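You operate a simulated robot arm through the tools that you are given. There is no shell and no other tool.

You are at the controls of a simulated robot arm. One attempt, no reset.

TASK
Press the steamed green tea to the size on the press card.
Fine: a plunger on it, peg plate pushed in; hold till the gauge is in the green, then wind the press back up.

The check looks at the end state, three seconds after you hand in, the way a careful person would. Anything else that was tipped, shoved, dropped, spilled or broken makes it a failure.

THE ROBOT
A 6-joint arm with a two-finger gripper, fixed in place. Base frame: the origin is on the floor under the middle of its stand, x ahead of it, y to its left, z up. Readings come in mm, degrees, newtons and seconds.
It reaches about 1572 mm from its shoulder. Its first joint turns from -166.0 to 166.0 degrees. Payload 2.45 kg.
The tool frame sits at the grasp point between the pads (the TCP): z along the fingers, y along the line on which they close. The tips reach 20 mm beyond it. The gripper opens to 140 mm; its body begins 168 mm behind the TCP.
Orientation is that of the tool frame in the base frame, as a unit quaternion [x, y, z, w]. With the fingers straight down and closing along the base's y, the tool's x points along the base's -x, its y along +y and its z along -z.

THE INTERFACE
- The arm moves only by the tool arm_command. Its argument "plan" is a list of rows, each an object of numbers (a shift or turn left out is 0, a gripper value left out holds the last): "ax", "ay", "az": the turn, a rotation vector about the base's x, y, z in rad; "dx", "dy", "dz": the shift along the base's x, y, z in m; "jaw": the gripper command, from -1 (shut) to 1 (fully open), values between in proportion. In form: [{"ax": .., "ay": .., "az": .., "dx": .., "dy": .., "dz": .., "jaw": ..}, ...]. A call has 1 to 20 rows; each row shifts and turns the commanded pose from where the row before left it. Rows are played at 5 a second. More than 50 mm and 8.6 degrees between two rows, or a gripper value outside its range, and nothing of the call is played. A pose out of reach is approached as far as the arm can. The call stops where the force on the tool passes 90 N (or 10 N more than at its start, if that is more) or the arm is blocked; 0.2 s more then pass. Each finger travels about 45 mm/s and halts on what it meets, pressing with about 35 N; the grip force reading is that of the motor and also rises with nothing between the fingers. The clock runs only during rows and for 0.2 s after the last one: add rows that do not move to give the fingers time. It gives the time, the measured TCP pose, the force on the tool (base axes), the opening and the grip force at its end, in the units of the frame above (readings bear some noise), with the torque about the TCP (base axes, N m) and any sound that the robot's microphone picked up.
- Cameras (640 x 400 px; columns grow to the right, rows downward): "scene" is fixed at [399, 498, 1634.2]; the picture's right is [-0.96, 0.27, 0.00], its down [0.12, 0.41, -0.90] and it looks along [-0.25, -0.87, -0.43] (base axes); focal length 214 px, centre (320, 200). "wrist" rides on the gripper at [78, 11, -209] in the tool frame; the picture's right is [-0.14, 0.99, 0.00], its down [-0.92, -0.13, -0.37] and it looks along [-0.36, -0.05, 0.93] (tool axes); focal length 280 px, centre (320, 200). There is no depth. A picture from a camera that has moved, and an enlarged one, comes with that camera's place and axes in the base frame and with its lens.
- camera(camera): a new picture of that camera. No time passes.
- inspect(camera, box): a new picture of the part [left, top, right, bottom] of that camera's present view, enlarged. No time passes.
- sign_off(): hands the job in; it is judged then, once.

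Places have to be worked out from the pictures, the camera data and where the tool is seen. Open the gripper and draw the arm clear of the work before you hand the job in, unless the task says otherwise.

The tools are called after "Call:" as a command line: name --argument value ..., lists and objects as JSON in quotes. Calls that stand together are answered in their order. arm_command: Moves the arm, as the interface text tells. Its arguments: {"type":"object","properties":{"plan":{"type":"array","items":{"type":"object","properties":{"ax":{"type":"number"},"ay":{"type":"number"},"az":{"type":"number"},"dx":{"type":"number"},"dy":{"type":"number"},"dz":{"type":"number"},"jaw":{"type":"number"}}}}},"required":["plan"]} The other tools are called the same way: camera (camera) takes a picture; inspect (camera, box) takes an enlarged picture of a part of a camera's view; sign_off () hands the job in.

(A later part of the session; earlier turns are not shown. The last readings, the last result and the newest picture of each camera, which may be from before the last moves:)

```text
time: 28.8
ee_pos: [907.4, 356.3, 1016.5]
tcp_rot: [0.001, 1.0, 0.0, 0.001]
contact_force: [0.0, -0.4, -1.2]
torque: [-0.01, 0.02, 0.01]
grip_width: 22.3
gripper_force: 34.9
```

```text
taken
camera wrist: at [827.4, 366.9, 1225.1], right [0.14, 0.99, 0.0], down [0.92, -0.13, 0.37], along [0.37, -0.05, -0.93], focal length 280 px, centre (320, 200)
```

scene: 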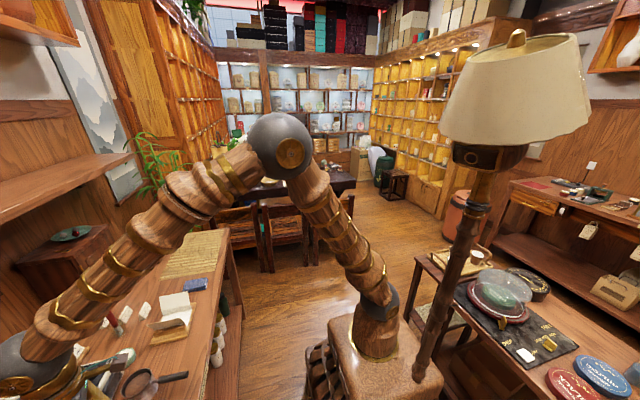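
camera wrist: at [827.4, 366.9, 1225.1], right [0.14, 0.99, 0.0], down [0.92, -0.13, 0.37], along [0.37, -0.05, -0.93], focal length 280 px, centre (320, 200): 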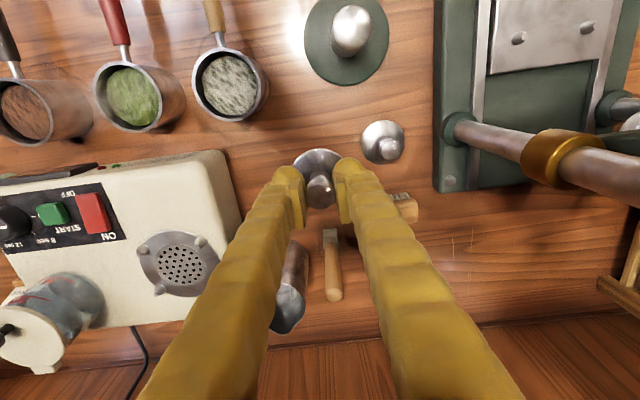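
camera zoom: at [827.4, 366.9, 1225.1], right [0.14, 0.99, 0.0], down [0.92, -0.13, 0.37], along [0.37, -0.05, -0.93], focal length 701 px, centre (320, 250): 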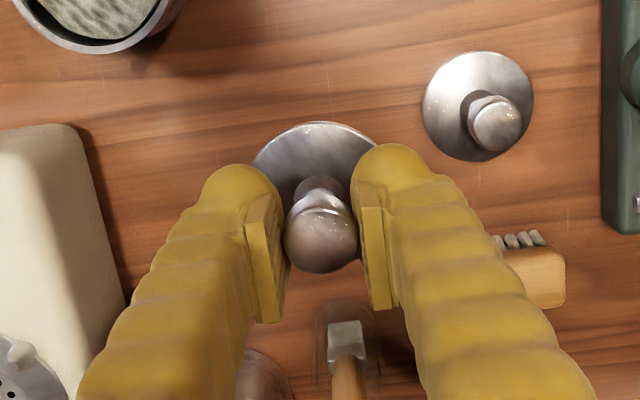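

The plunger hangs level and is light. I raise a bit and carry it over to the green cup, stopping with the disc well above the rim to check alignment.

Call:
arm_command --plan '[{"dz": 0.025}, {"dx": -0.0195, "dy": -0.0385}, {"dx": -0.0195, "dy": -0.0385}, {"dx": -0.0195, "dy": -0.0385}, {"dx": -0.0195, "dy": -0.0385}, {"dx": -0.0195, "dy": -0.0385}, {}, {}]'

Call:
camera --camera "wrist"

Call:
inspect --camera "wrist" --box '[250, 80, 390, 220]'

```text
time: 30.6
ee_pos: [808.1, 164.1, 1038.9]
tcp_rot: [0.001, 1.0, 0.0, 0.002]
contact_force: [0.0, 0.7, -1.1]
torque: [-0.03, -0.03, 0.0]
grip_width: 22.5
gripper_force: 34.9
```

```text
taken
camera wrist: at [728.9, 175.3, 1248.6], right [0.14, 0.99, 0.0], down [0.92, -0.13, 0.37], along [0.37, -0.05, -0.93], focal length 280 px, centre (320, 200)
```

wrist: 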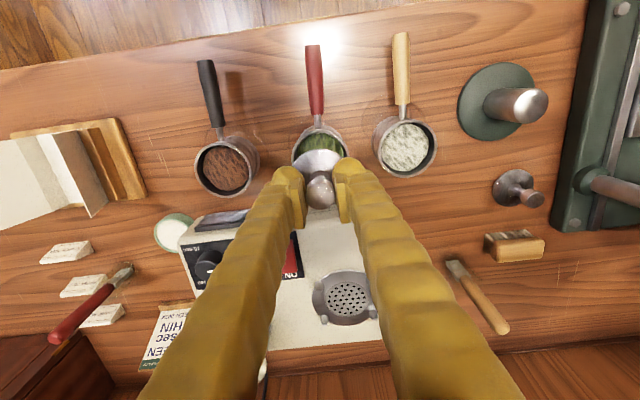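

```text
2.86 times, centred on (320, 150) of wrist
camera zoom: at [728.9, 175.3, 1248.6], right [0.14, 0.99, 0.0], down [0.92, -0.13, 0.37], along [0.37, -0.05, -0.93], focal length 801 px, centre (320, 343)
```

zoom: 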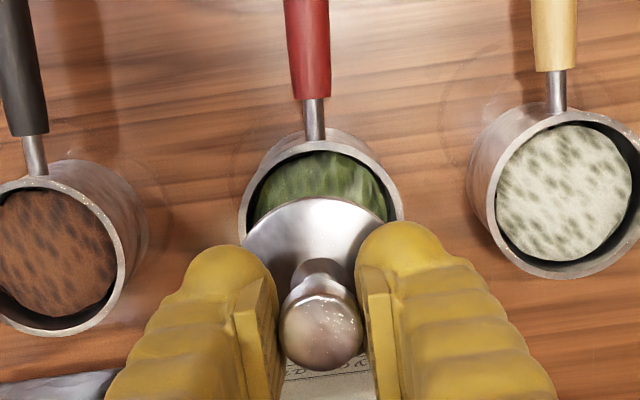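

Rim and disc line up within about 1 mm. I lower to just above the rim (disc ~15–20 mm over it) and measure again.

Call:
arm_command --plan '[{"dz": -0.025}, {"dz": -0.025}, {"dz": -0.005}, {}, {}]'

Call:
inspect --camera "wrist" --box '[270, 110, 370, 210]'

```text
time: 31.8
ee_pos: [808.8, 166.5, 985.3]
tcp_rot: [0.001, 1.0, 0.0, 0.0]
contact_force: [0.4, -0.4, -1.5]
torque: [0.03, 0.02, 0.02]
grip_width: 22.6
gripper_force: 35.2
```

```text
4.00 times, centred on (320, 160) of wrist
camera zoom: at [729.2, 177.6, 1194.3], right [0.14, 0.99, 0.0], down [0.92, -0.13, 0.37], along [0.37, -0.05, -0.93], focal length 1122 px, centre (320, 360)
```

zoom: 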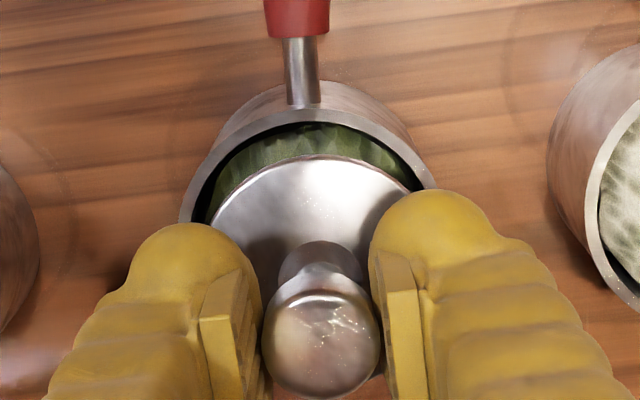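

Fitting circles: the disc centre is ~1.9 mm to +y of the rim centre and ~0.6 mm short in x. I correct that and lower to a few mm above the rim for a final check.

Call:
arm_command --plan '[{"dy": -0.002, "dx": 0.0004}, {"dz": -0.008}, {"dz": -0.008}, {}, {}]'

Call:
inspect --camera "wrist" --box '[270, 110, 370, 210]'

```text
time: 33.0
ee_pos: [808.1, 166.5, 967.8]
tcp_rot: [0.001, 1.0, 0.0, 0.001]
contact_force: [1.1, -0.1, -2.4]
torque: [-0.01, -0.01, 0.01]
grip_width: 22.6
gripper_force: 35.1
```

```text
4.00 times, centred on (320, 160) of wrist
camera zoom: at [729.5, 176.8, 1178.1], right [0.14, 0.99, 0.0], down [0.92, -0.13, 0.37], along [0.37, -0.05, -0.93], focal length 1122 px, centre (320, 360)
```

zoom: 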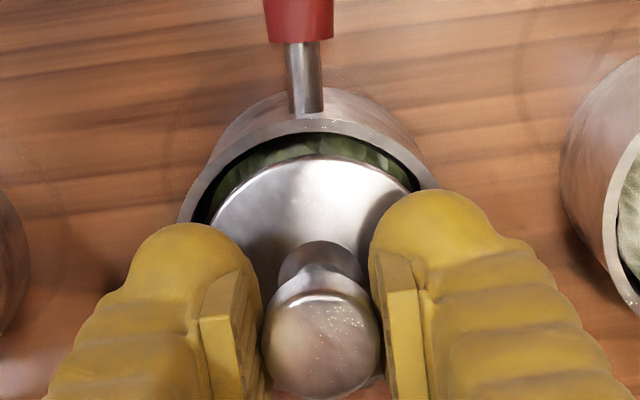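

Still ~1.4 mm offset in −y and 0.7 mm in +x; I apply the correction and re-check at the same height.

Call:
arm_command --plan '[{"dy": -0.0015, "dx": 0.0007}, {}, {"dz": -0.003}, {}, {}]'

Call:
inspect --camera "wrist" --box '[280, 120, 360, 200]'

```text
time: 34.2
ee_pos: [810.6, 164.2, 965.6]
tcp_rot: [0.001, 1.0, 0.0, 0.001]
contact_force: [-0.3, 0.0, -1.8]
torque: [-0.02, 0.01, 0.02]
grip_width: 22.6
gripper_force: 34.8
```

```text
5.00 times, centred on (320, 160) of wrist
camera zoom: at [731.1, 175.1, 1174.4], right [0.14, 0.99, 0.0], down [0.92, -0.13, 0.37], along [0.37, -0.05, -0.93], focal length 1402 px, centre (320, 400)
```

zoom: 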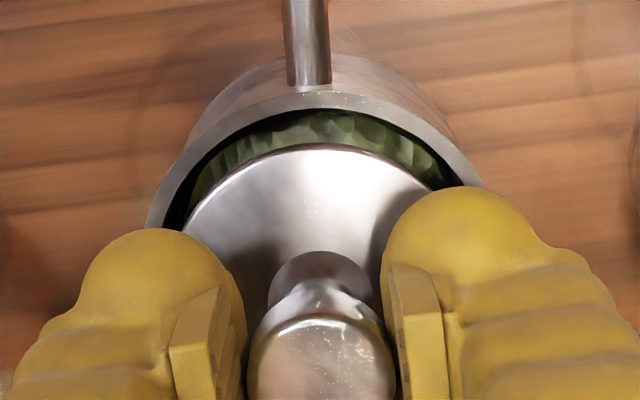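

Offsets are now within ~0.8 mm. I lower slowly past the rim level and watch the vertical force.

Call:
arm_command --plan '[{"dx": -0.0005, "dz": -0.002}, {"dz": -0.002}, {"dz": -0.002}, {"dz": -0.002}, {"dz": -0.002}, {}]'

Call:
inspect --camera "wrist" --box '[280, 120, 360, 200]'

```text
time: 35.6
ee_pos: [809.2, 166.6, 953.8]
tcp_rot: [0.0, 1.0, 0.0, 0.0]
contact_force: [-1.1, 0.0, 1.2]
torque: [-0.01, 0.02, 0.01]
grip_width: 22.4
gripper_force: 35.0
```

```text
5.00 times, centred on (320, 160) of wrist
camera zoom: at [729.2, 175.7, 1164.2], right [0.14, 0.99, 0.0], down [0.92, -0.13, 0.37], along [0.37, -0.05, -0.93], focal length 1402 px, centre (320, 400)
```

zoom: 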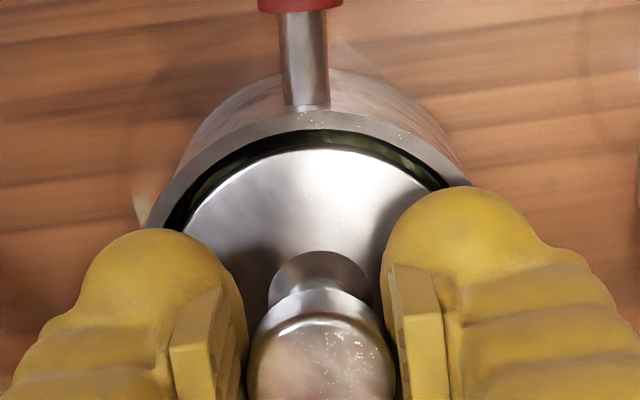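

The disc is now centred inside the rim (concentric within ~0.3 mm, ~3 mm radial gap). I keep lowering in small steps until it rests on the tea.

Call:
arm_command --plan '[{"dz": -0.002}, {"dz": -0.002}, {}]'

Call:
inspect --camera "wrist" --box '[280, 120, 360, 200]'

```text
time: 36.4
ee_pos: [808.7, 165.2, 950.2]
tcp_rot: [0.0, 1.0, 0.0, 0.001]
contact_force: [0.5, -0.1, 1.5]
torque: [0.01, -0.02, 0.0]
grip_width: 22.5
gripper_force: 35.1
```

```text
5.00 times, centred on (320, 160) of wrist
camera zoom: at [729.0, 175.9, 1160.2], right [0.14, 0.99, 0.0], down [0.92, -0.13, 0.37], along [0.37, -0.05, -0.93], focal length 1402 px, centre (320, 400)
```

zoom: 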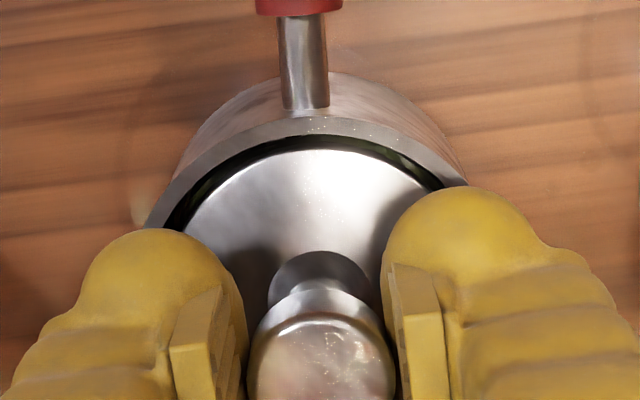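

Call:
arm_command --plan '[{"dz": -0.002}, {"dz": -0.002}, {}]'

Call:
inspect --camera "wrist" --box '[280, 120, 360, 200]'

```text
time: 37.2
ee_pos: [807.0, 164.4, 946.2]
tcp_rot: [0.001, 1.0, 0.0, 0.001]
contact_force: [0.6, 0.9, 2.9]
torque: [0.12, 0.0, 0.02]
grip_width: 22.6
gripper_force: 35.3
```

```text
5.00 times, centred on (320, 160) of wrist
camera zoom: at [728.4, 175.5, 1156.1], right [0.14, 0.99, 0.0], down [0.92, -0.13, 0.37], along [0.37, -0.05, -0.93], focal length 1402 px, centre (320, 400)
```

zoom: 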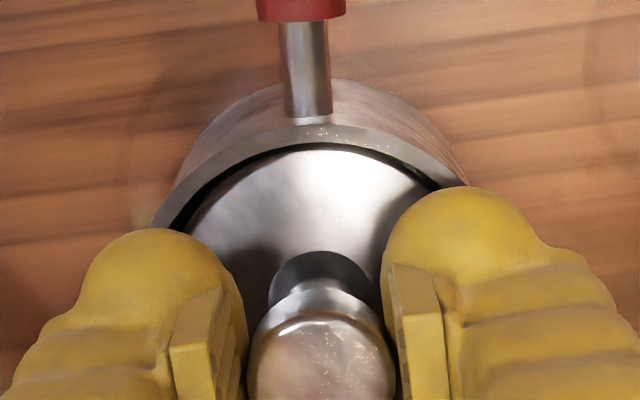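

About 4 N of upward load now: the disc is inside the cup, resting on the tea. I release it and rise to look.

Call:
arm_command --plan '[{"jaw": -0.3}, {}, {}, {"dz": 0.02}, {"dz": 0.04}, {"dz": 0.04}, {}]'

Call:
camera --camera "wrist"

Call:
inspect --camera "wrist" --box '[270, 100, 370, 220]'

```text
time: 38.8
ee_pos: [809.7, 165.6, 1047.5]
tcp_rot: [0.0, 1.0, 0.0, 0.001]
contact_force: [-0.5, 0.7, -0.3]
torque: [0.02, 0.02, 0.01]
grip_width: 49.0
gripper_force: 0.1
```

```text
taken
camera wrist: at [729.7, 176.0, 1256.6], right [0.14, 0.99, 0.0], down [0.92, -0.13, 0.37], along [0.37, -0.05, -0.93], focal length 280 px, centre (320, 200)
```

wrist: 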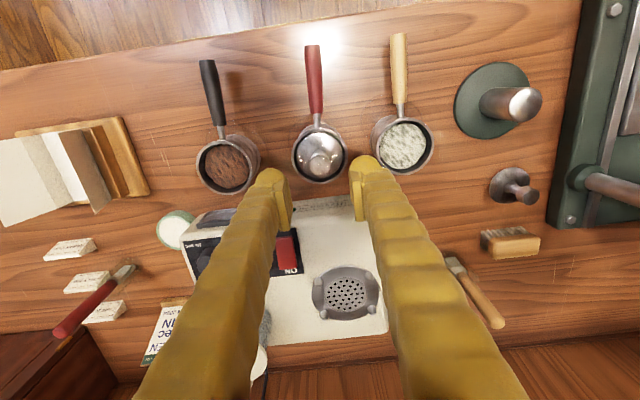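

```text
3.33 times, centred on (320, 160) of wrist
camera zoom: at [729.7, 176.0, 1256.6], right [0.14, 0.99, 0.0], down [0.92, -0.13, 0.37], along [0.37, -0.05, -0.93], focal length 935 px, centre (320, 333)
```

zoom: 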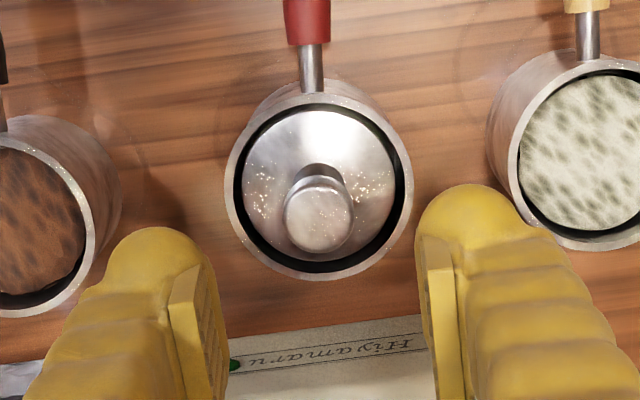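

The plunger sits level and centred in the cup. Now I orient the gripper for the tilted regrasp: 25° yaw, then 20° tilt about the closing axis so the body leans back, away from the press head later.

Call:
arm_command --plan '[{"az": 0.109, "jaw": 0.2}, {"az": 0.109}, {"az": 0.109}, {"az": 0.109}, {"ax": 0.0489, "ay": -0.1054}, {"ax": 0.0489, "ay": -0.1054}, {"ax": 0.0489, "ay": -0.1054}, {}, {}]'

Call:
camera --camera "wrist"

```text
time: 40.8
ee_pos: [807.8, 164.6, 1046.9]
tcp_rot: [-0.213, 0.961, 0.038, 0.171]
contact_force: [0.2, 0.4, -0.8]
torque: [0.02, 0.0, 0.01]
grip_width: 84.2
gripper_force: 0.0
```

```text
taken
camera wrist: at [670.3, 112.9, 1216.6], right [-0.3, 0.95, 0.05], down [0.72, 0.2, 0.66], along [0.62, 0.23, -0.75], focal length 280 px, centre (320, 200)
```

wrist: 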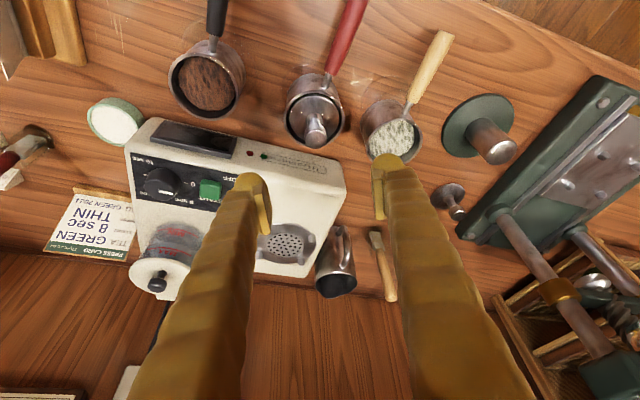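

Tilt is as intended and the cup lies below the TCP as predicted. I descend vertically to z≈965 first and check the straddle.

Call:
arm_command --plan '[{"dz": -0.03}, {"dz": -0.03}, {"dz": -0.025}, {}]'

Call:
camera --camera "wrist"

Call:
inspect --camera "wrist" --box '[230, 80, 410, 240]'

```text
time: 41.8
ee_pos: [805.0, 163.8, 960.1]
tcp_rot: [-0.214, 0.961, 0.038, 0.169]
contact_force: [-0.1, -0.2, 0.0]
torque: [-0.01, -0.03, 0.0]
grip_width: 84.2
gripper_force: 0.0
```

```text
taken
camera wrist: at [669.9, 111.8, 1130.7], right [-0.3, 0.95, 0.05], down [0.72, 0.2, 0.66], along [0.62, 0.23, -0.75], focal length 280 px, centre (320, 200)
```

wrist: 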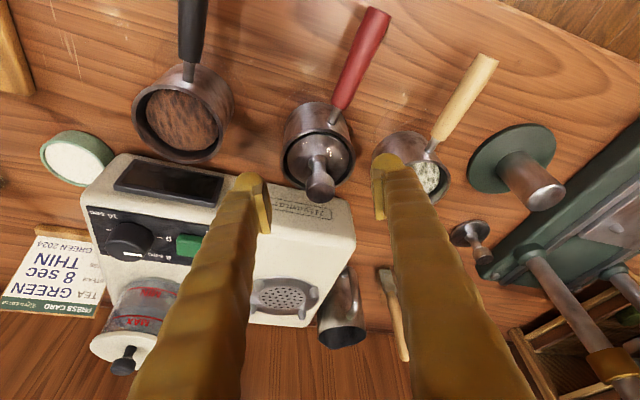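

```text
2.50 times, centred on (320, 160) of wrist
camera zoom: at [669.9, 111.8, 1130.7], right [-0.3, 0.95, 0.05], down [0.72, 0.2, 0.66], along [0.62, 0.23, -0.75], focal length 701 px, centre (320, 300)
```

zoom: 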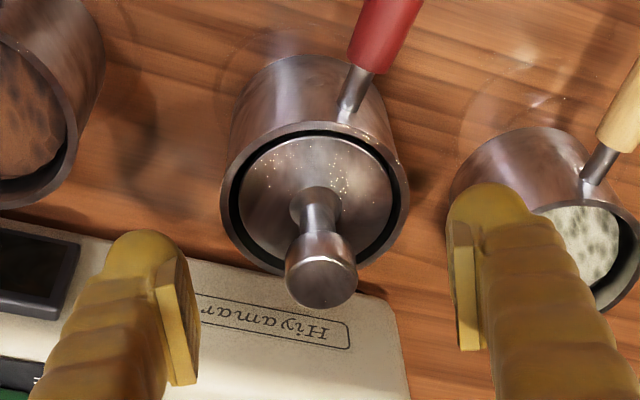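

Everything is clear (steamer front is actually at x≈888). I correct +2 mm x, +1.5 mm y, descend to z≈892, and check before closing.

Call:
arm_command --plan '[{"dx": 0.002, "dy": 0.0015, "dz": -0.02}, {"dz": -0.02}, {"dz": -0.015}, {"dz": -0.013}, {}]'

Call:
camera --camera "wrist"

```text
time: 43.0
ee_pos: [810.3, 164.8, 894.5]
tcp_rot: [-0.212, 0.962, 0.038, 0.17]
contact_force: [-0.2, 0.6, -0.3]
torque: [-0.01, 0.02, 0.0]
grip_width: 84.0
gripper_force: 0.0
```

```text
taken
camera wrist: at [673.0, 113.5, 1064.3], right [-0.3, 0.95, 0.05], down [0.72, 0.2, 0.66], along [0.62, 0.23, -0.75], focal length 280 px, centre (320, 200)
```

wrist: 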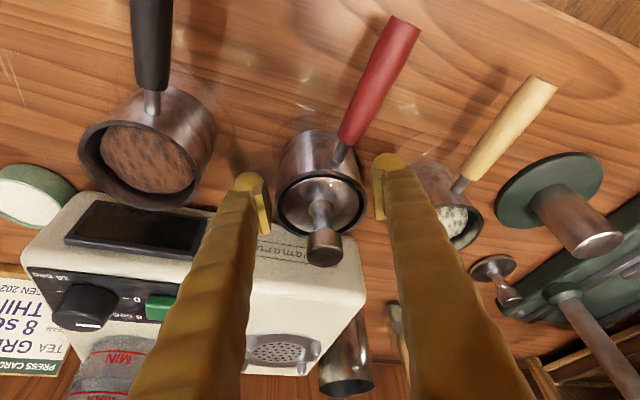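

Fingers straddle the cup with the plunger clear between them. I close and then lift gently.

Call:
arm_command --plan '[{"jaw": -1}, {}, {}, {"dz": 0.005}, {"dz": 0.01}, {"dz": 0.015}, {"dz": 0.02}, {}]'

Call:
camera --camera "wrist"

Call:
inspect --camera "wrist" --box '[240, 100, 400, 280]'

```text
time: 44.8
ee_pos: [808.8, 167.3, 942.8]
tcp_rot: [-0.213, 0.961, 0.038, 0.17]
contact_force: [0.7, 0.4, -6.8]
torque: [0.0, 0.0, 0.0]
grip_width: 75.0
gripper_force: 34.6
```

```text
taken
camera wrist: at [671.4, 114.6, 1111.9], right [-0.3, 0.95, 0.05], down [0.72, 0.2, 0.66], along [0.62, 0.23, -0.75], focal length 280 px, centre (320, 200)
```

wrist: 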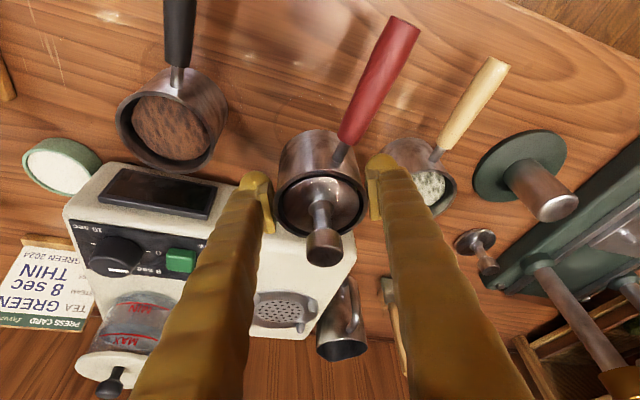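

```text
2.22 times, centred on (320, 190) of wrist
camera zoom: at [671.4, 114.6, 1111.9], right [-0.3, 0.95, 0.05], down [0.72, 0.2, 0.66], along [0.62, 0.23, -0.75], focal length 623 px, centre (320, 222)
```

zoom: 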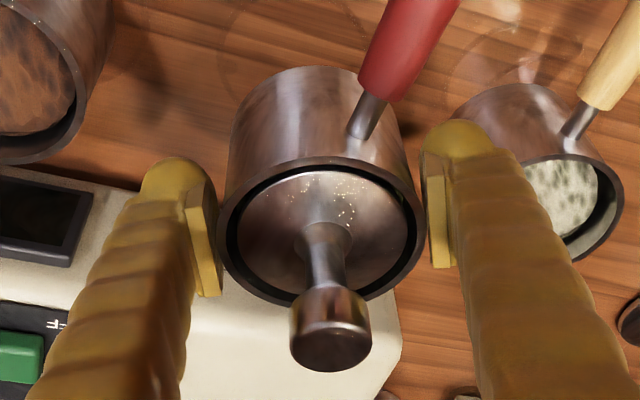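

Cup with plunger lifted, level and secure at 75 mm. I raise to clear everything and carry it over to just in front of the peg plate.

Call:
arm_command --plan '[{"dz": 0.03}, {"dz": 0.04}, {"dx": -0.006, "dy": 0.03, "dz": 0.01}, {"dx": -0.006, "dy": 0.04}, {"dx": -0.006, "dy": 0.04}, {"dx": -0.006, "dy": 0.04}, {"dx": -0.006, "dy": 0.04}, {"dx": -0.006, "dy": 0.04}, {"dx": -0.006, "dy": 0.04}, {"dx": -0.006, "dy": 0.04}, {"dx": -0.006, "dy": 0.04}, {"dx": -0.006, "dy": 0.04}, {"dx": -0.002, "dy": 0.04}, {"dy": 0.013}, {}, {}]'

Call:
camera --camera "wrist"

Call:
inspect --camera "wrist" --box '[220, 100, 420, 280]'

```text
time: 48.2
ee_pos: [744.9, 611.4, 1022.7]
tcp_rot: [-0.213, 0.962, 0.037, 0.169]
contact_force: [0.3, -0.3, -5.0]
torque: [-0.06, -0.04, 0.01]
grip_width: 74.6
gripper_force: 35.4
```

```text
taken
camera wrist: at [608.6, 560.1, 1193.1], right [-0.3, 0.95, 0.05], down [0.72, 0.2, 0.66], along [0.62, 0.23, -0.75], focal length 280 px, centre (320, 200)
```

wrist: 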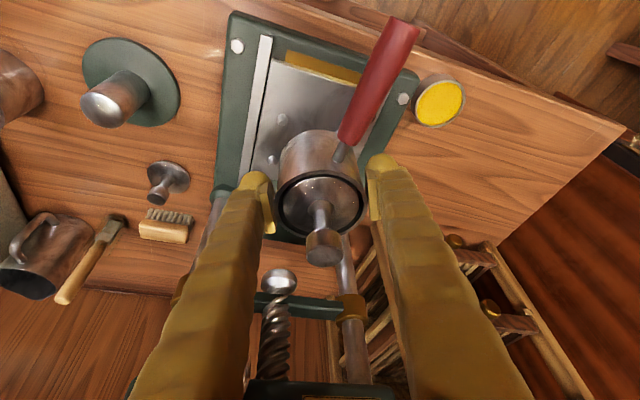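

```text
2.22 times, centred on (320, 190) of wrist
camera zoom: at [608.6, 560.1, 1193.1], right [-0.3, 0.95, 0.05], down [0.72, 0.2, 0.66], along [0.62, 0.23, -0.75], focal length 623 px, centre (320, 222)
```

zoom: 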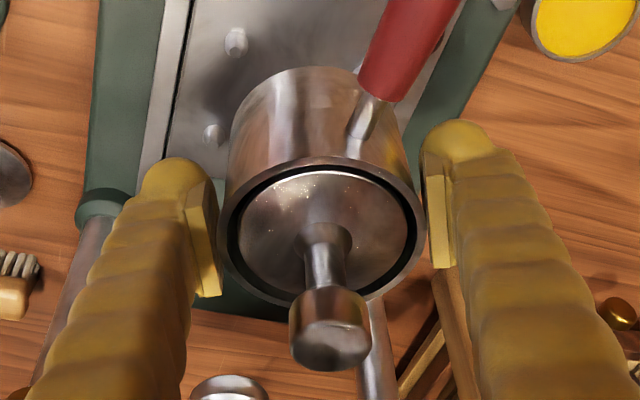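

Using refined camera axes the pegs come out at z≈896 with centre ≈(778,608.6), and the held cup is centred on the TCP within ~1 mm. I move in and lower to about 25 mm above the pegs to compare cup and pegs directly.

Call:
arm_command --plan '[{"dx": 0.016, "dy": -0.001}, {"dx": 0.016, "dy": -0.001}, {"dz": -0.02}, {"dz": -0.02}, {"dz": -0.012}, {}, {}]'

Call:
camera --camera "wrist"

Call:
inspect --camera "wrist" --box '[240, 60, 400, 220]'

```text
time: 49.8
ee_pos: [778.9, 606.0, 972.0]
tcp_rot: [-0.213, 0.962, 0.038, 0.17]
contact_force: [-0.2, 0.4, -5.5]
torque: [0.0, -0.01, -0.01]
grip_width: 75.0
gripper_force: 35.2
```

```text
taken
camera wrist: at [641.9, 554.8, 1142.1], right [-0.3, 0.95, 0.05], down [0.72, 0.2, 0.66], along [0.62, 0.23, -0.75], focal length 280 px, centre (320, 200)
```

wrist: 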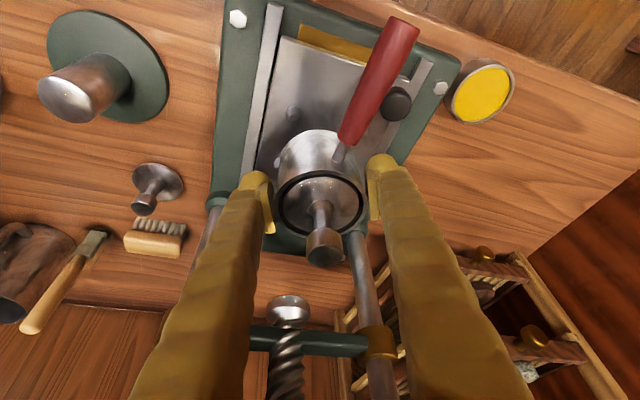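

```text
2.50 times, centred on (320, 140) of wrist
camera zoom: at [641.9, 554.8, 1142.1], right [-0.3, 0.95, 0.05], down [0.72, 0.2, 0.66], along [0.62, 0.23, -0.75], focal length 701 px, centre (320, 350)
```

zoom: 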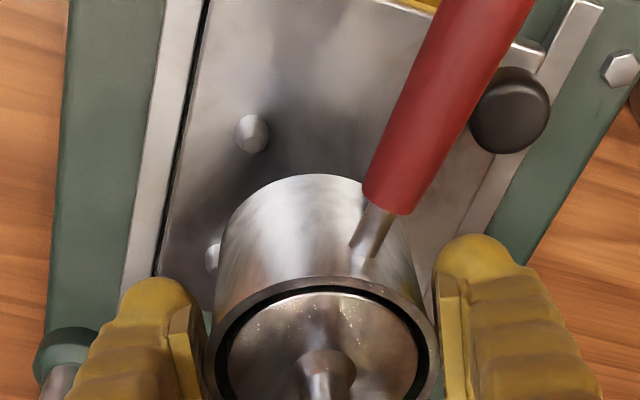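

Cup centre is ≈(777,605) versus the peg centre ≈(778.7,608.5); I shift by that difference and lower 10 mm, then re-measure.

Call:
arm_command --plan '[{"dx": 0.002, "dy": 0.0034}, {"dz": -0.005}, {"dz": -0.005}, {}, {}]'

Call:
inspect --camera "wrist" --box '[240, 60, 400, 220]'

Call:
inspect --camera "wrist" --box '[260, 90, 340, 190]'

```text
time: 51.0
ee_pos: [781.1, 609.5, 962.1]
tcp_rot: [-0.212, 0.962, 0.037, 0.17]
contact_force: [-0.2, -0.1, -3.9]
torque: [-0.03, -0.01, 0.02]
grip_width: 74.9
gripper_force: 35.3
```

```text
2.50 times, centred on (320, 140) of wrist
camera zoom: at [644.9, 559.1, 1132.0], right [-0.3, 0.95, 0.05], down [0.72, 0.2, 0.66], along [0.62, 0.23, -0.75], focal length 701 px, centre (320, 350)
```

zoom: 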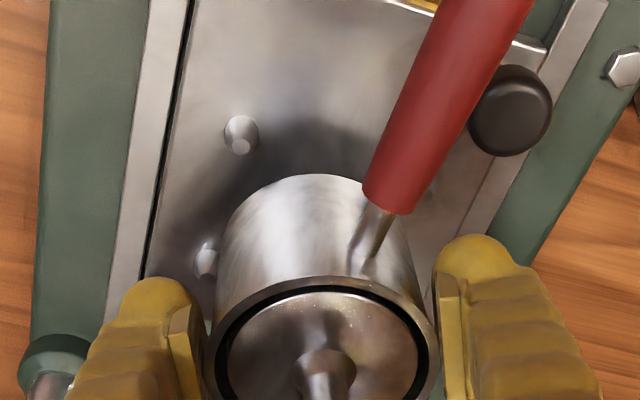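

```text
4.00 times, centred on (300, 140) of wrist
camera zoom: at [644.9, 559.1, 1132.0], right [-0.3, 0.95, 0.05], down [0.72, 0.2, 0.66], along [0.62, 0.23, -0.75], focal length 1122 px, centre (400, 440)
```

zoom: 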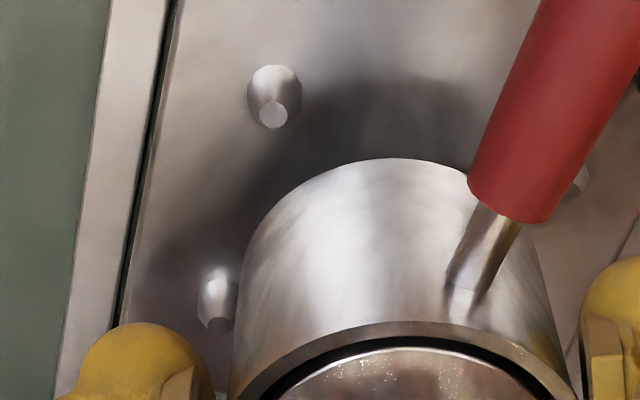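

The pegs are tapered cones (~12 mm high), which helps centring. I lower another 8 mm and re-measure cup bottom versus pegs.

Call:
arm_command --plan '[{"dz": -0.004}, {"dz": -0.004}, {}, {}]'

Call:
inspect --camera "wrist" --box '[260, 90, 340, 190]'

Call:
inspect --camera "wrist" --box '[300, 90, 380, 190]'

```text
time: 52.0
ee_pos: [781.9, 610.7, 952.9]
tcp_rot: [-0.211, 0.962, 0.037, 0.17]
contact_force: [0.6, -0.3, -5.1]
torque: [0.0, -0.03, -0.02]
grip_width: 74.9
gripper_force: 34.7
```

```text
4.00 times, centred on (300, 140) of wrist
camera zoom: at [645.0, 559.3, 1122.7], right [-0.3, 0.95, 0.05], down [0.72, 0.2, 0.66], along [0.62, 0.23, -0.75], focal length 1122 px, centre (400, 440)
```

zoom: 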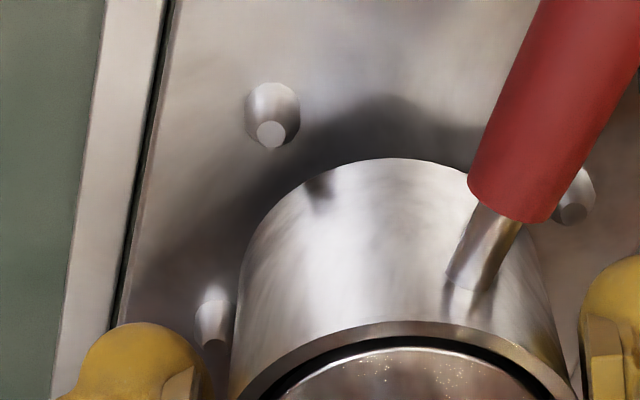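

```text
4.00 times, centred on (340, 140) of wrist
camera zoom: at [645.0, 559.3, 1122.7], right [-0.3, 0.95, 0.05], down [0.72, 0.2, 0.66], along [0.62, 0.23, -0.75], focal length 1122 px, centre (240, 440)
```

zoom: 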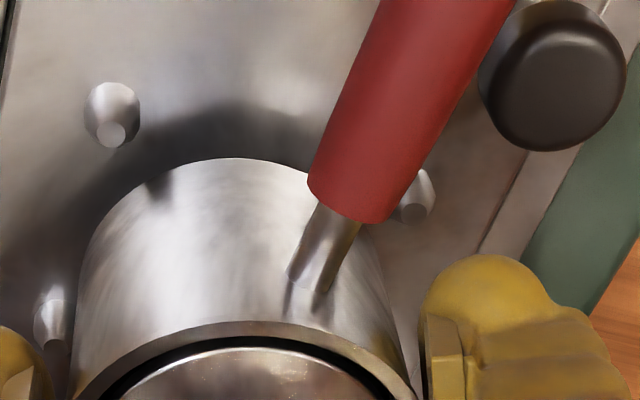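

Peg centre works out ≈(781,609.6) and the cup axis ≈(779.9,609.6) — aligned within about 1 mm, with tops at z≈900. I apply +1 mm in x and lower in small steps, watching the force.

Call:
arm_command --plan '[{"dx": 0.001, "dz": -0.003}, {"dz": -0.003}, {"dz": -0.003}, {"dz": -0.002}, {}]'

Call:
inspect --camera "wrist" --box '[280, 90, 360, 190]'

```text
time: 53.2
ee_pos: [782.4, 610.7, 942.3]
tcp_rot: [-0.212, 0.962, 0.037, 0.17]
contact_force: [-0.4, 1.5, -5.4]
torque: [-0.02, -0.02, 0.0]
grip_width: 75.4
gripper_force: 35.2
```

```text
4.00 times, centred on (320, 140) of wrist
camera zoom: at [645.7, 559.1, 1112.6], right [-0.3, 0.95, 0.05], down [0.72, 0.2, 0.66], along [0.62, 0.23, -0.75], focal length 1122 px, centre (320, 440)
```

zoom: 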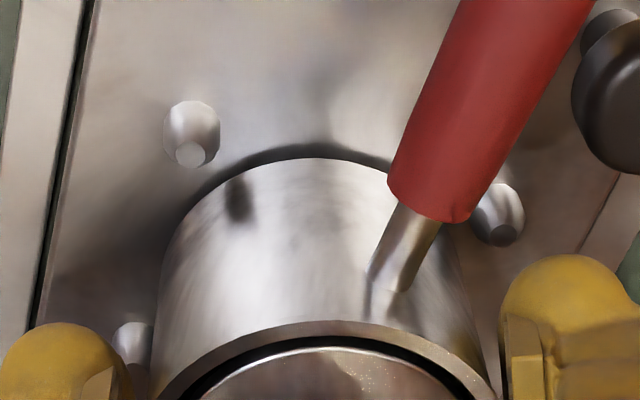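

Still free (−5.4 N). I trim +1 mm in x and y and keep lowering until the plate takes the weight.

Call:
arm_command --plan '[{"dx": 0.001, "dy": 0.0008, "dz": -0.002}, {"dz": -0.002}, {"dz": -0.002}, {}]'

Call:
inspect --camera "wrist" --box '[280, 90, 360, 190]'

```text
time: 54.2
ee_pos: [783.7, 611.3, 938.9]
tcp_rot: [-0.212, 0.961, 0.038, 0.171]
contact_force: [0.8, -14.5, 29.3]
torque: [-0.29, 0.79, 0.17]
grip_width: 74.9
gripper_force: 34.3
```

```text
4.00 times, centred on (320, 140) of wrist
camera zoom: at [646.6, 559.5, 1108.7], right [-0.3, 0.95, 0.05], down [0.72, 0.19, 0.66], along [0.62, 0.23, -0.75], focal length 1122 px, centre (320, 440)
```

zoom: 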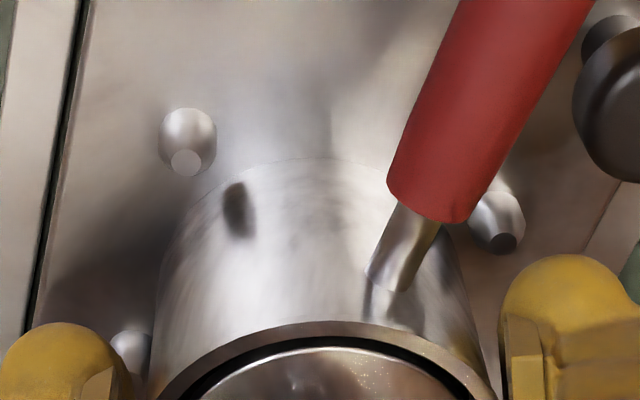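

Contact: ~34 N up and −14 N in y, meaning it has landed with a slight sideways load from the +y pegs. I ease off: raise 1.5 mm and shift −1 mm in y, then read the force again.

Call:
arm_command --plan '[{"dy": -0.001, "dz": 0.0015}, {}, {}]'

Call:
inspect --camera "wrist" --box '[260, 90, 380, 240]'

```text
time: 55.0
ee_pos: [782.8, 611.1, 939.3]
tcp_rot: [-0.212, 0.962, 0.038, 0.17]
contact_force: [2.0, -0.2, 22.1]
torque: [0.19, -0.01, -0.09]
grip_width: 74.9
gripper_force: 35.3
```

```text
2.67 times, centred on (320, 165) of wrist
camera zoom: at [646.3, 559.5, 1108.9], right [-0.3, 0.95, 0.05], down [0.72, 0.2, 0.66], along [0.62, 0.23, -0.75], focal length 748 px, centre (320, 293)
```

zoom: 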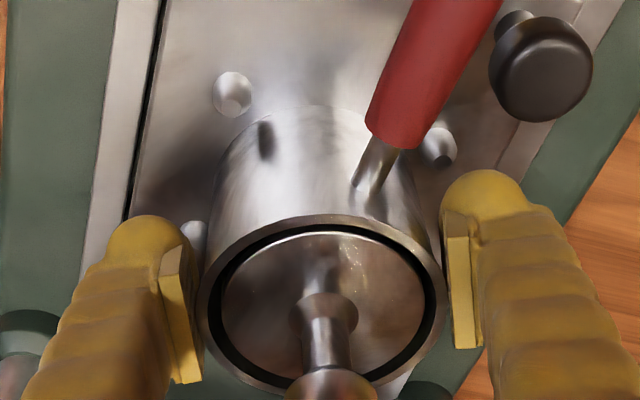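

Now it's purely vertical load (22 N), no side force — the cup is seated. I relax the command another 2 mm to unload before releasing.

Call:
arm_command --plan '[{"dz": 0.001}, {"dz": 0.001}, {}]'

```text
time: 55.8
ee_pos: [782.5, 610.5, 938.7]
tcp_rot: [-0.213, 0.962, 0.037, 0.169]
contact_force: [0.3, 0.1, -3.3]
torque: [0.02, -0.03, 0.0]
grip_width: 74.8
gripper_force: 34.9
```

Load is nearly neutral at the same height, confirming it rests on the plate at TCP z≈939. I open the fingers and check that the cup stays put.

Call:
arm_command --plan '[{"jaw": 0.22}, {}, {}]'

Call:
inspect --camera "wrist" --box '[240, 80, 400, 260]'

```text
time: 56.6
ee_pos: [782.7, 611.2, 939.6]
tcp_rot: [-0.212, 0.962, 0.038, 0.17]
contact_force: [-0.3, 0.7, 0.8]
torque: [0.0, -0.01, -0.02]
grip_width: 85.3
gripper_force: 0.1
```

```text
2.22 times, centred on (320, 170) of wrist
camera zoom: at [646.4, 559.7, 1110.4], right [-0.3, 0.95, 0.05], down [0.72, 0.2, 0.66], along [0.62, 0.23, -0.75], focal length 623 px, centre (320, 267)
```

zoom: 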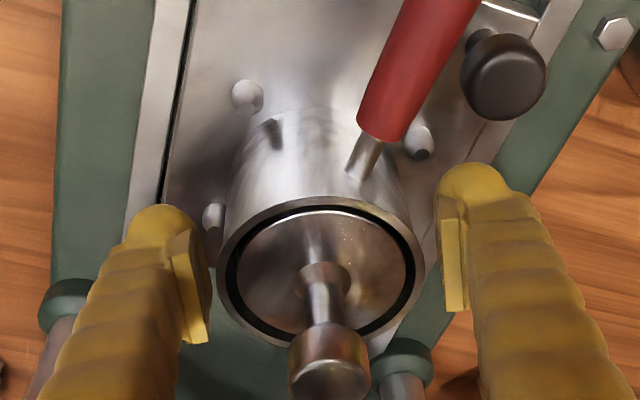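

Cup and plunger are standing on the peg plate. I withdraw straight up, then back away in −x, undo the yaw, and tilt further so the camera can look at the press from the front and check the clearance under the foot.

Call:
arm_command --plan '[{"dz": 0.02}, {"dz": 0.04}, {"dz": 0.04}, {"dx": -0.045}, {"dx": -0.045, "az": -0.109}, {"dx": -0.045, "az": -0.109}, {"dx": -0.045, "az": -0.109}, {"az": -0.109}, {"ay": -0.14}, {"ay": -0.14}, {"ay": -0.14}, {"ay": -0.14}, {}]'

Call:
camera --camera "wrist"

```text
time: 59.4
ee_pos: [603.0, 610.5, 1040.1]
tcp_rot: [0.001, 0.898, 0.0, 0.44]
contact_force: [0.1, -0.5, 0.6]
torque: [-0.04, -0.02, 0.0]
grip_width: 85.2
gripper_force: 0.1
```

```text
taken
camera wrist: at [389.8, 620.9, 1107.1], right [0.08, 0.99, 0.11], down [0.27, -0.13, 0.95], along [0.96, -0.05, -0.28], focal length 280 px, centre (320, 200)
```

wrist: 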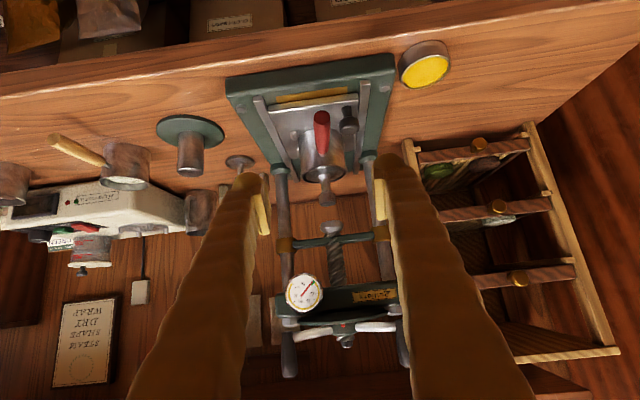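

Call:
inspect --camera "wrist" --box '[260, 80, 400, 270]'

Call:
inspect --camera "wrist" --box '[260, 200, 400, 390]'

```text
2.11 times, centred on (330, 175) of wrist
camera zoom: at [389.8, 620.9, 1107.1], right [0.08, 0.99, 0.11], down [0.27, -0.13, 0.95], along [0.96, -0.05, -0.28], focal length 590 px, centre (299, 253)
```

zoom: 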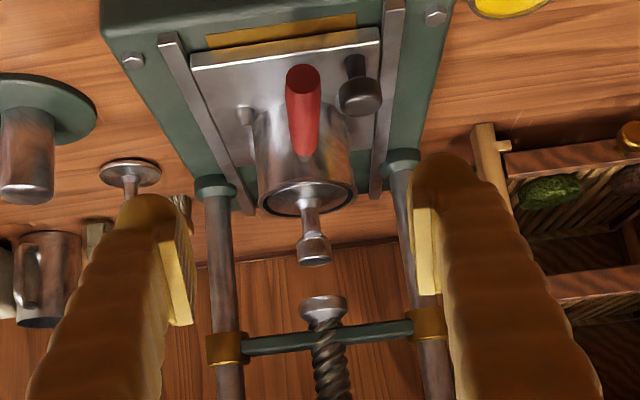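

```text
2.11 times, centred on (330, 295) of wrist
camera zoom: at [389.8, 620.9, 1107.1], right [0.08, 0.99, 0.11], down [0.27, -0.13, 0.95], along [0.96, -0.05, -0.28], focal length 590 px, centre (299, 0)
```

zoom: 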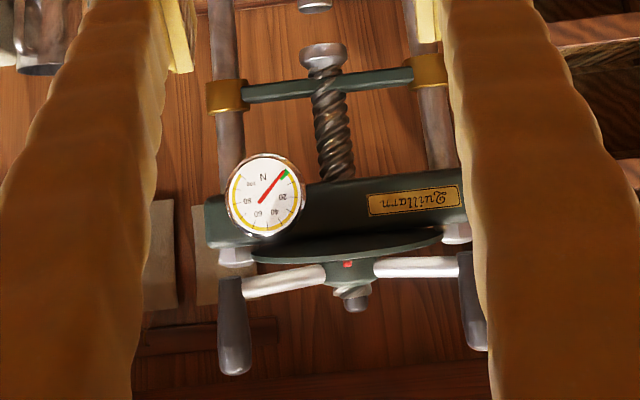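

From the front (picture is upside down): plunger top ≈ z 997, foot bottom ≈ z 1007, so it passes under with ~10 mm to spare. The knob cap is at ≈(709,651,z≈916); the cup handle is just −y of it, so I'll push with only the −y finger (opening 40 mm, TCP y≈686.5, z≈922).

Call:
arm_command --plan '[{"dy": 0.038, "jaw": -0.43}, {"dy": 0.038}, {"dx": 0.01, "dz": -0.04}, {"dx": 0.01, "dz": -0.04}, {"dx": 0.01, "dz": -0.038}, {}, {}]'

Call:
camera --camera "wrist"

Call:
inspect --camera "wrist" --box '[220, 60, 420, 260]'

```text
time: 61.0
ee_pos: [636.9, 688.8, 921.2]
tcp_rot: [0.001, 0.898, 0.0, 0.439]
contact_force: [-0.7, 0.1, 0.5]
torque: [-0.02, 0.03, 0.03]
grip_width: 40.3
gripper_force: 0.0
```

```text
taken
camera wrist: at [423.9, 699.1, 987.8], right [0.09, 0.99, 0.11], down [0.27, -0.13, 0.95], along [0.96, -0.05, -0.28], focal length 280 px, centre (320, 200)
```

wrist: 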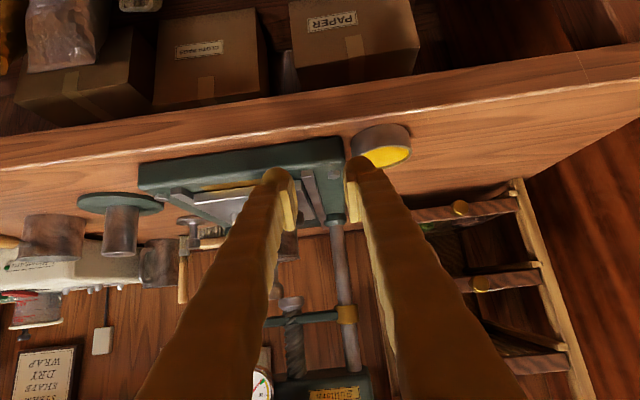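

```text
2.00 times, centred on (320, 160) of wrist
camera zoom: at [423.9, 699.1, 987.8], right [0.09, 0.99, 0.11], down [0.27, -0.13, 0.95], along [0.96, -0.05, -0.28], focal length 561 px, centre (320, 280)
```

zoom: 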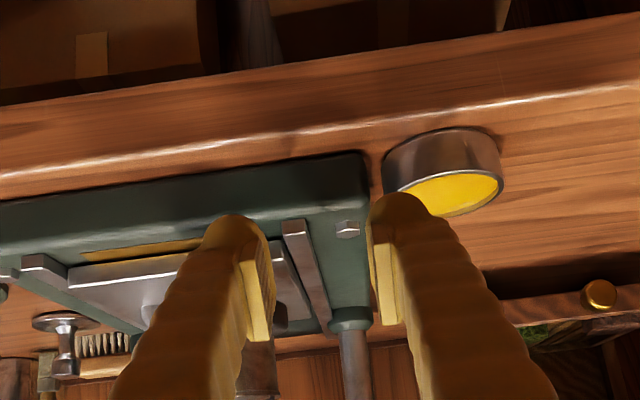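

The −y finger is lined up on the knob (finger y≈638–669, knob y≈638–665) with ~10 mm to the cup handle. I advance until it touches, watching forces.

Call:
arm_command --plan '[{"dx": 0.01}, {"dx": 0.01}, {"dx": 0.006}, {"dx": 0.004}, {"dx": 0.004}, {}]'

Call:
inspect --camera "wrist" --box '[220, 60, 420, 260]'

```text
time: 62.4
ee_pos: [669.0, 686.8, 921.3]
tcp_rot: [0.001, 0.898, -0.001, 0.439]
contact_force: [0.0, 0.4, 0.2]
torque: [0.0, 0.0, -0.01]
grip_width: 39.9
gripper_force: 0.0
```

```text
2.00 times, centred on (320, 160) of wrist
camera zoom: at [455.0, 697.6, 988.3], right [0.09, 0.99, 0.11], down [0.27, -0.13, 0.95], along [0.96, -0.05, -0.28], focal length 561 px, centre (320, 280)
```

zoom: 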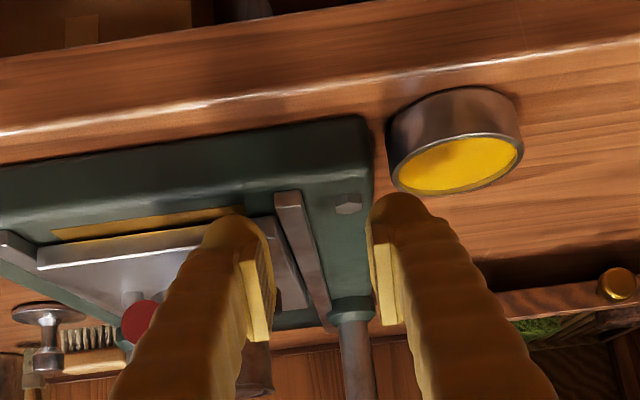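

Call:
arm_command --plan '[{"dx": 0.004}, {"dx": 0.004}, {"dx": 0.004}, {"dx": 0.004}, {}]'

Call:
inspect --camera "wrist" --box '[220, 60, 420, 260]'

```text
time: 63.6
ee_pos: [684.6, 687.8, 921.6]
tcp_rot: [0.0, 0.898, 0.0, 0.439]
contact_force: [0.6, 0.0, -0.3]
torque: [0.02, 0.02, 0.0]
grip_width: 40.2
gripper_force: 0.0
```

```text
2.00 times, centred on (320, 160) of wrist
camera zoom: at [470.2, 697.9, 988.8], right [0.09, 0.99, 0.11], down [0.27, -0.13, 0.95], along [0.96, -0.05, -0.28], focal length 561 px, centre (320, 280)
```

zoom: 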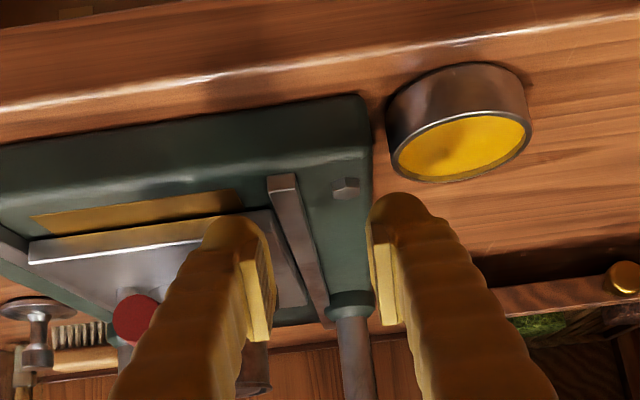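

The red handle has shifted slightly relative to expectation, so the plate is already sliding with very little force. I keep pushing forward.

Call:
arm_command --plan '[{"dx": 0.008}, {"dx": 0.008}, {"dx": 0.008}, {"dx": 0.008}, {"dx": 0.008}, {}]'

Call:
camera --camera "wrist"

Call:
inspect --camera "wrist" --box '[180, 80, 380, 300]'

```text
time: 65.0
ee_pos: [722.8, 686.6, 921.4]
tcp_rot: [0.001, 0.898, 0.0, 0.44]
contact_force: [-1.4, -0.7, -0.1]
torque: [-0.01, 0.02, -0.02]
grip_width: 40.1
gripper_force: 0.4
```

```text
taken
camera wrist: at [509.7, 697.5, 989.4], right [0.09, 0.99, 0.11], down [0.27, -0.13, 0.95], along [0.96, -0.05, -0.28], focal length 280 px, centre (320, 200)
```

wrist: 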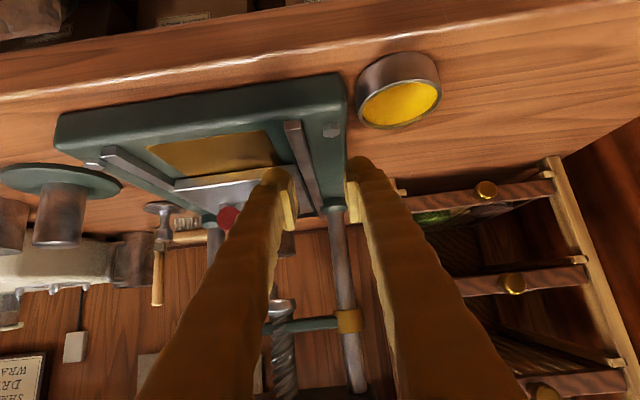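

```text
1.82 times, centred on (280, 190) of wrist
camera zoom: at [509.7, 697.5, 989.4], right [0.09, 0.99, 0.11], down [0.27, -0.13, 0.95], along [0.96, -0.05, -0.28], focal length 510 px, centre (393, 218)
```

zoom: 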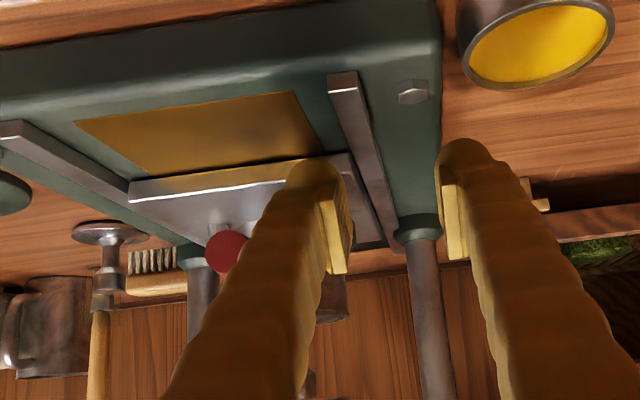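

The plate is sliding in nicely (gold area exposed, handle moving along). I continue pushing.

Call:
arm_command --plan '[{"dx": 0.007}, {"dx": 0.007}, {"dx": 0.007}, {"dx": 0.007}, {"dx": 0.006}, {}]'

Call:
inspect --camera "wrist" --box '[180, 80, 380, 300]'

```text
time: 66.4
ee_pos: [758.7, 686.5, 923.3]
tcp_rot: [0.001, 0.898, 0.0, 0.439]
contact_force: [-0.8, -0.2, -0.8]
torque: [0.0, -0.03, 0.01]
grip_width: 39.8
gripper_force: 0.0
```

```text
1.82 times, centred on (280, 190) of wrist
camera zoom: at [545.0, 697.3, 990.1], right [0.09, 0.99, 0.11], down [0.27, -0.13, 0.95], along [0.96, -0.05, -0.28], focal length 510 px, centre (393, 218)
```

zoom: 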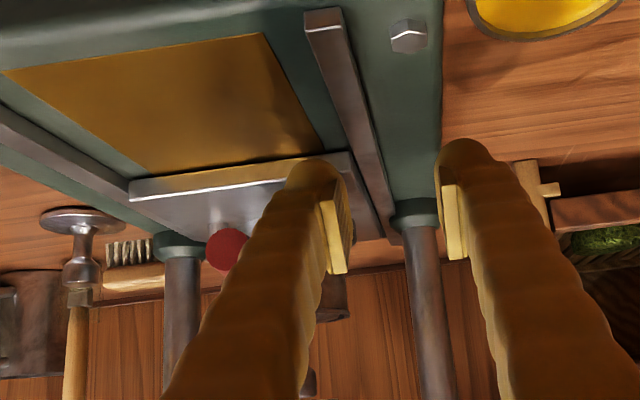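

Call:
arm_command --plan '[{"dx": 0.004}, {"dx": 0.004}, {"dx": 0.004}, {}]'

Call:
inspect --camera "wrist" --box '[180, 80, 380, 300]'

```text
time: 67.4
ee_pos: [769.7, 686.2, 921.6]
tcp_rot: [0.001, 0.898, 0.0, 0.44]
contact_force: [-0.4, -0.2, 0.2]
torque: [-0.01, -0.03, 0.01]
grip_width: 39.9
gripper_force: 0.1
```

```text
1.82 times, centred on (280, 190) of wrist
camera zoom: at [555.9, 697.3, 989.3], right [0.09, 0.99, 0.11], down [0.27, -0.13, 0.95], along [0.96, -0.05, -0.28], focal length 510 px, centre (393, 218)
```

zoom: 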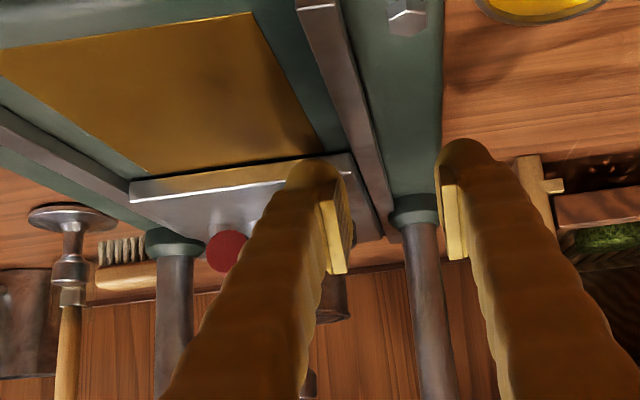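

Call:
arm_command --plan '[{"dx": 0.003}, {"dx": 0.003}, {"dx": 0.003}, {}]'

Call:
inspect --camera "wrist" --box '[180, 80, 380, 300]'

```text
time: 68.4
ee_pos: [778.3, 686.9, 922.7]
tcp_rot: [0.001, 0.899, -0.001, 0.439]
contact_force: [-0.3, -0.4, 0.3]
torque: [0.02, -0.04, 0.0]
grip_width: 39.8
gripper_force: 0.0
```

```text
1.82 times, centred on (280, 190) of wrist
camera zoom: at [565.4, 697.8, 989.7], right [0.09, 0.99, 0.11], down [0.27, -0.13, 0.95], along [0.96, -0.05, -0.28], focal length 510 px, centre (393, 218)
```

zoom: 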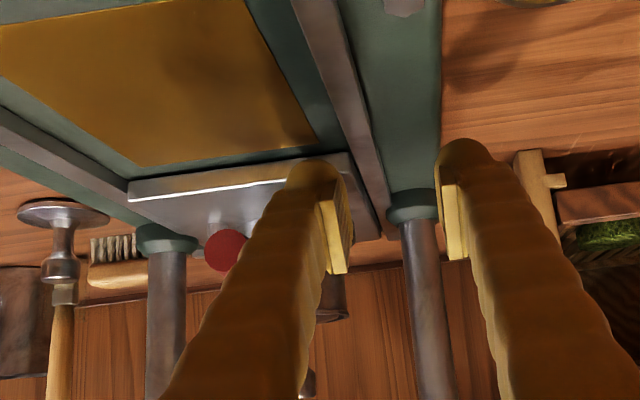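

Call:
arm_command --plan '[{"dx": 0.002}, {"dx": 0.002}, {}]'

Call:
inspect --camera "wrist" --box '[180, 80, 380, 300]'

```text
time: 69.2
ee_pos: [781.9, 686.7, 922.8]
tcp_rot: [0.001, 0.898, 0.0, 0.439]
contact_force: [-1.1, 1.5, 0.4]
torque: [-0.01, -0.04, -0.02]
grip_width: 39.6
gripper_force: 0.1
```

```text
1.82 times, centred on (280, 190) of wrist
camera zoom: at [569.0, 697.7, 989.8], right [0.09, 0.99, 0.11], down [0.27, -0.13, 0.95], along [0.96, -0.05, -0.28], focal length 510 px, centre (393, 218)
```

zoom: 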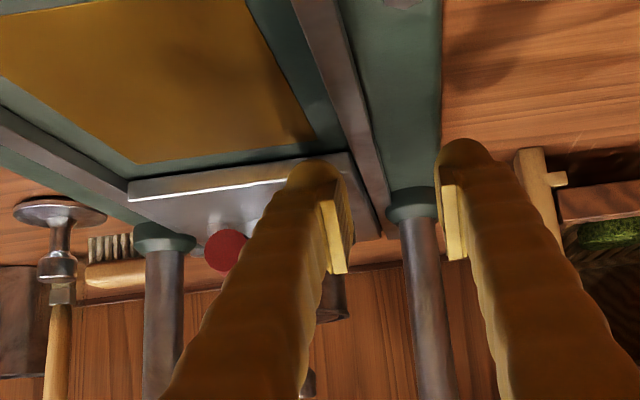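

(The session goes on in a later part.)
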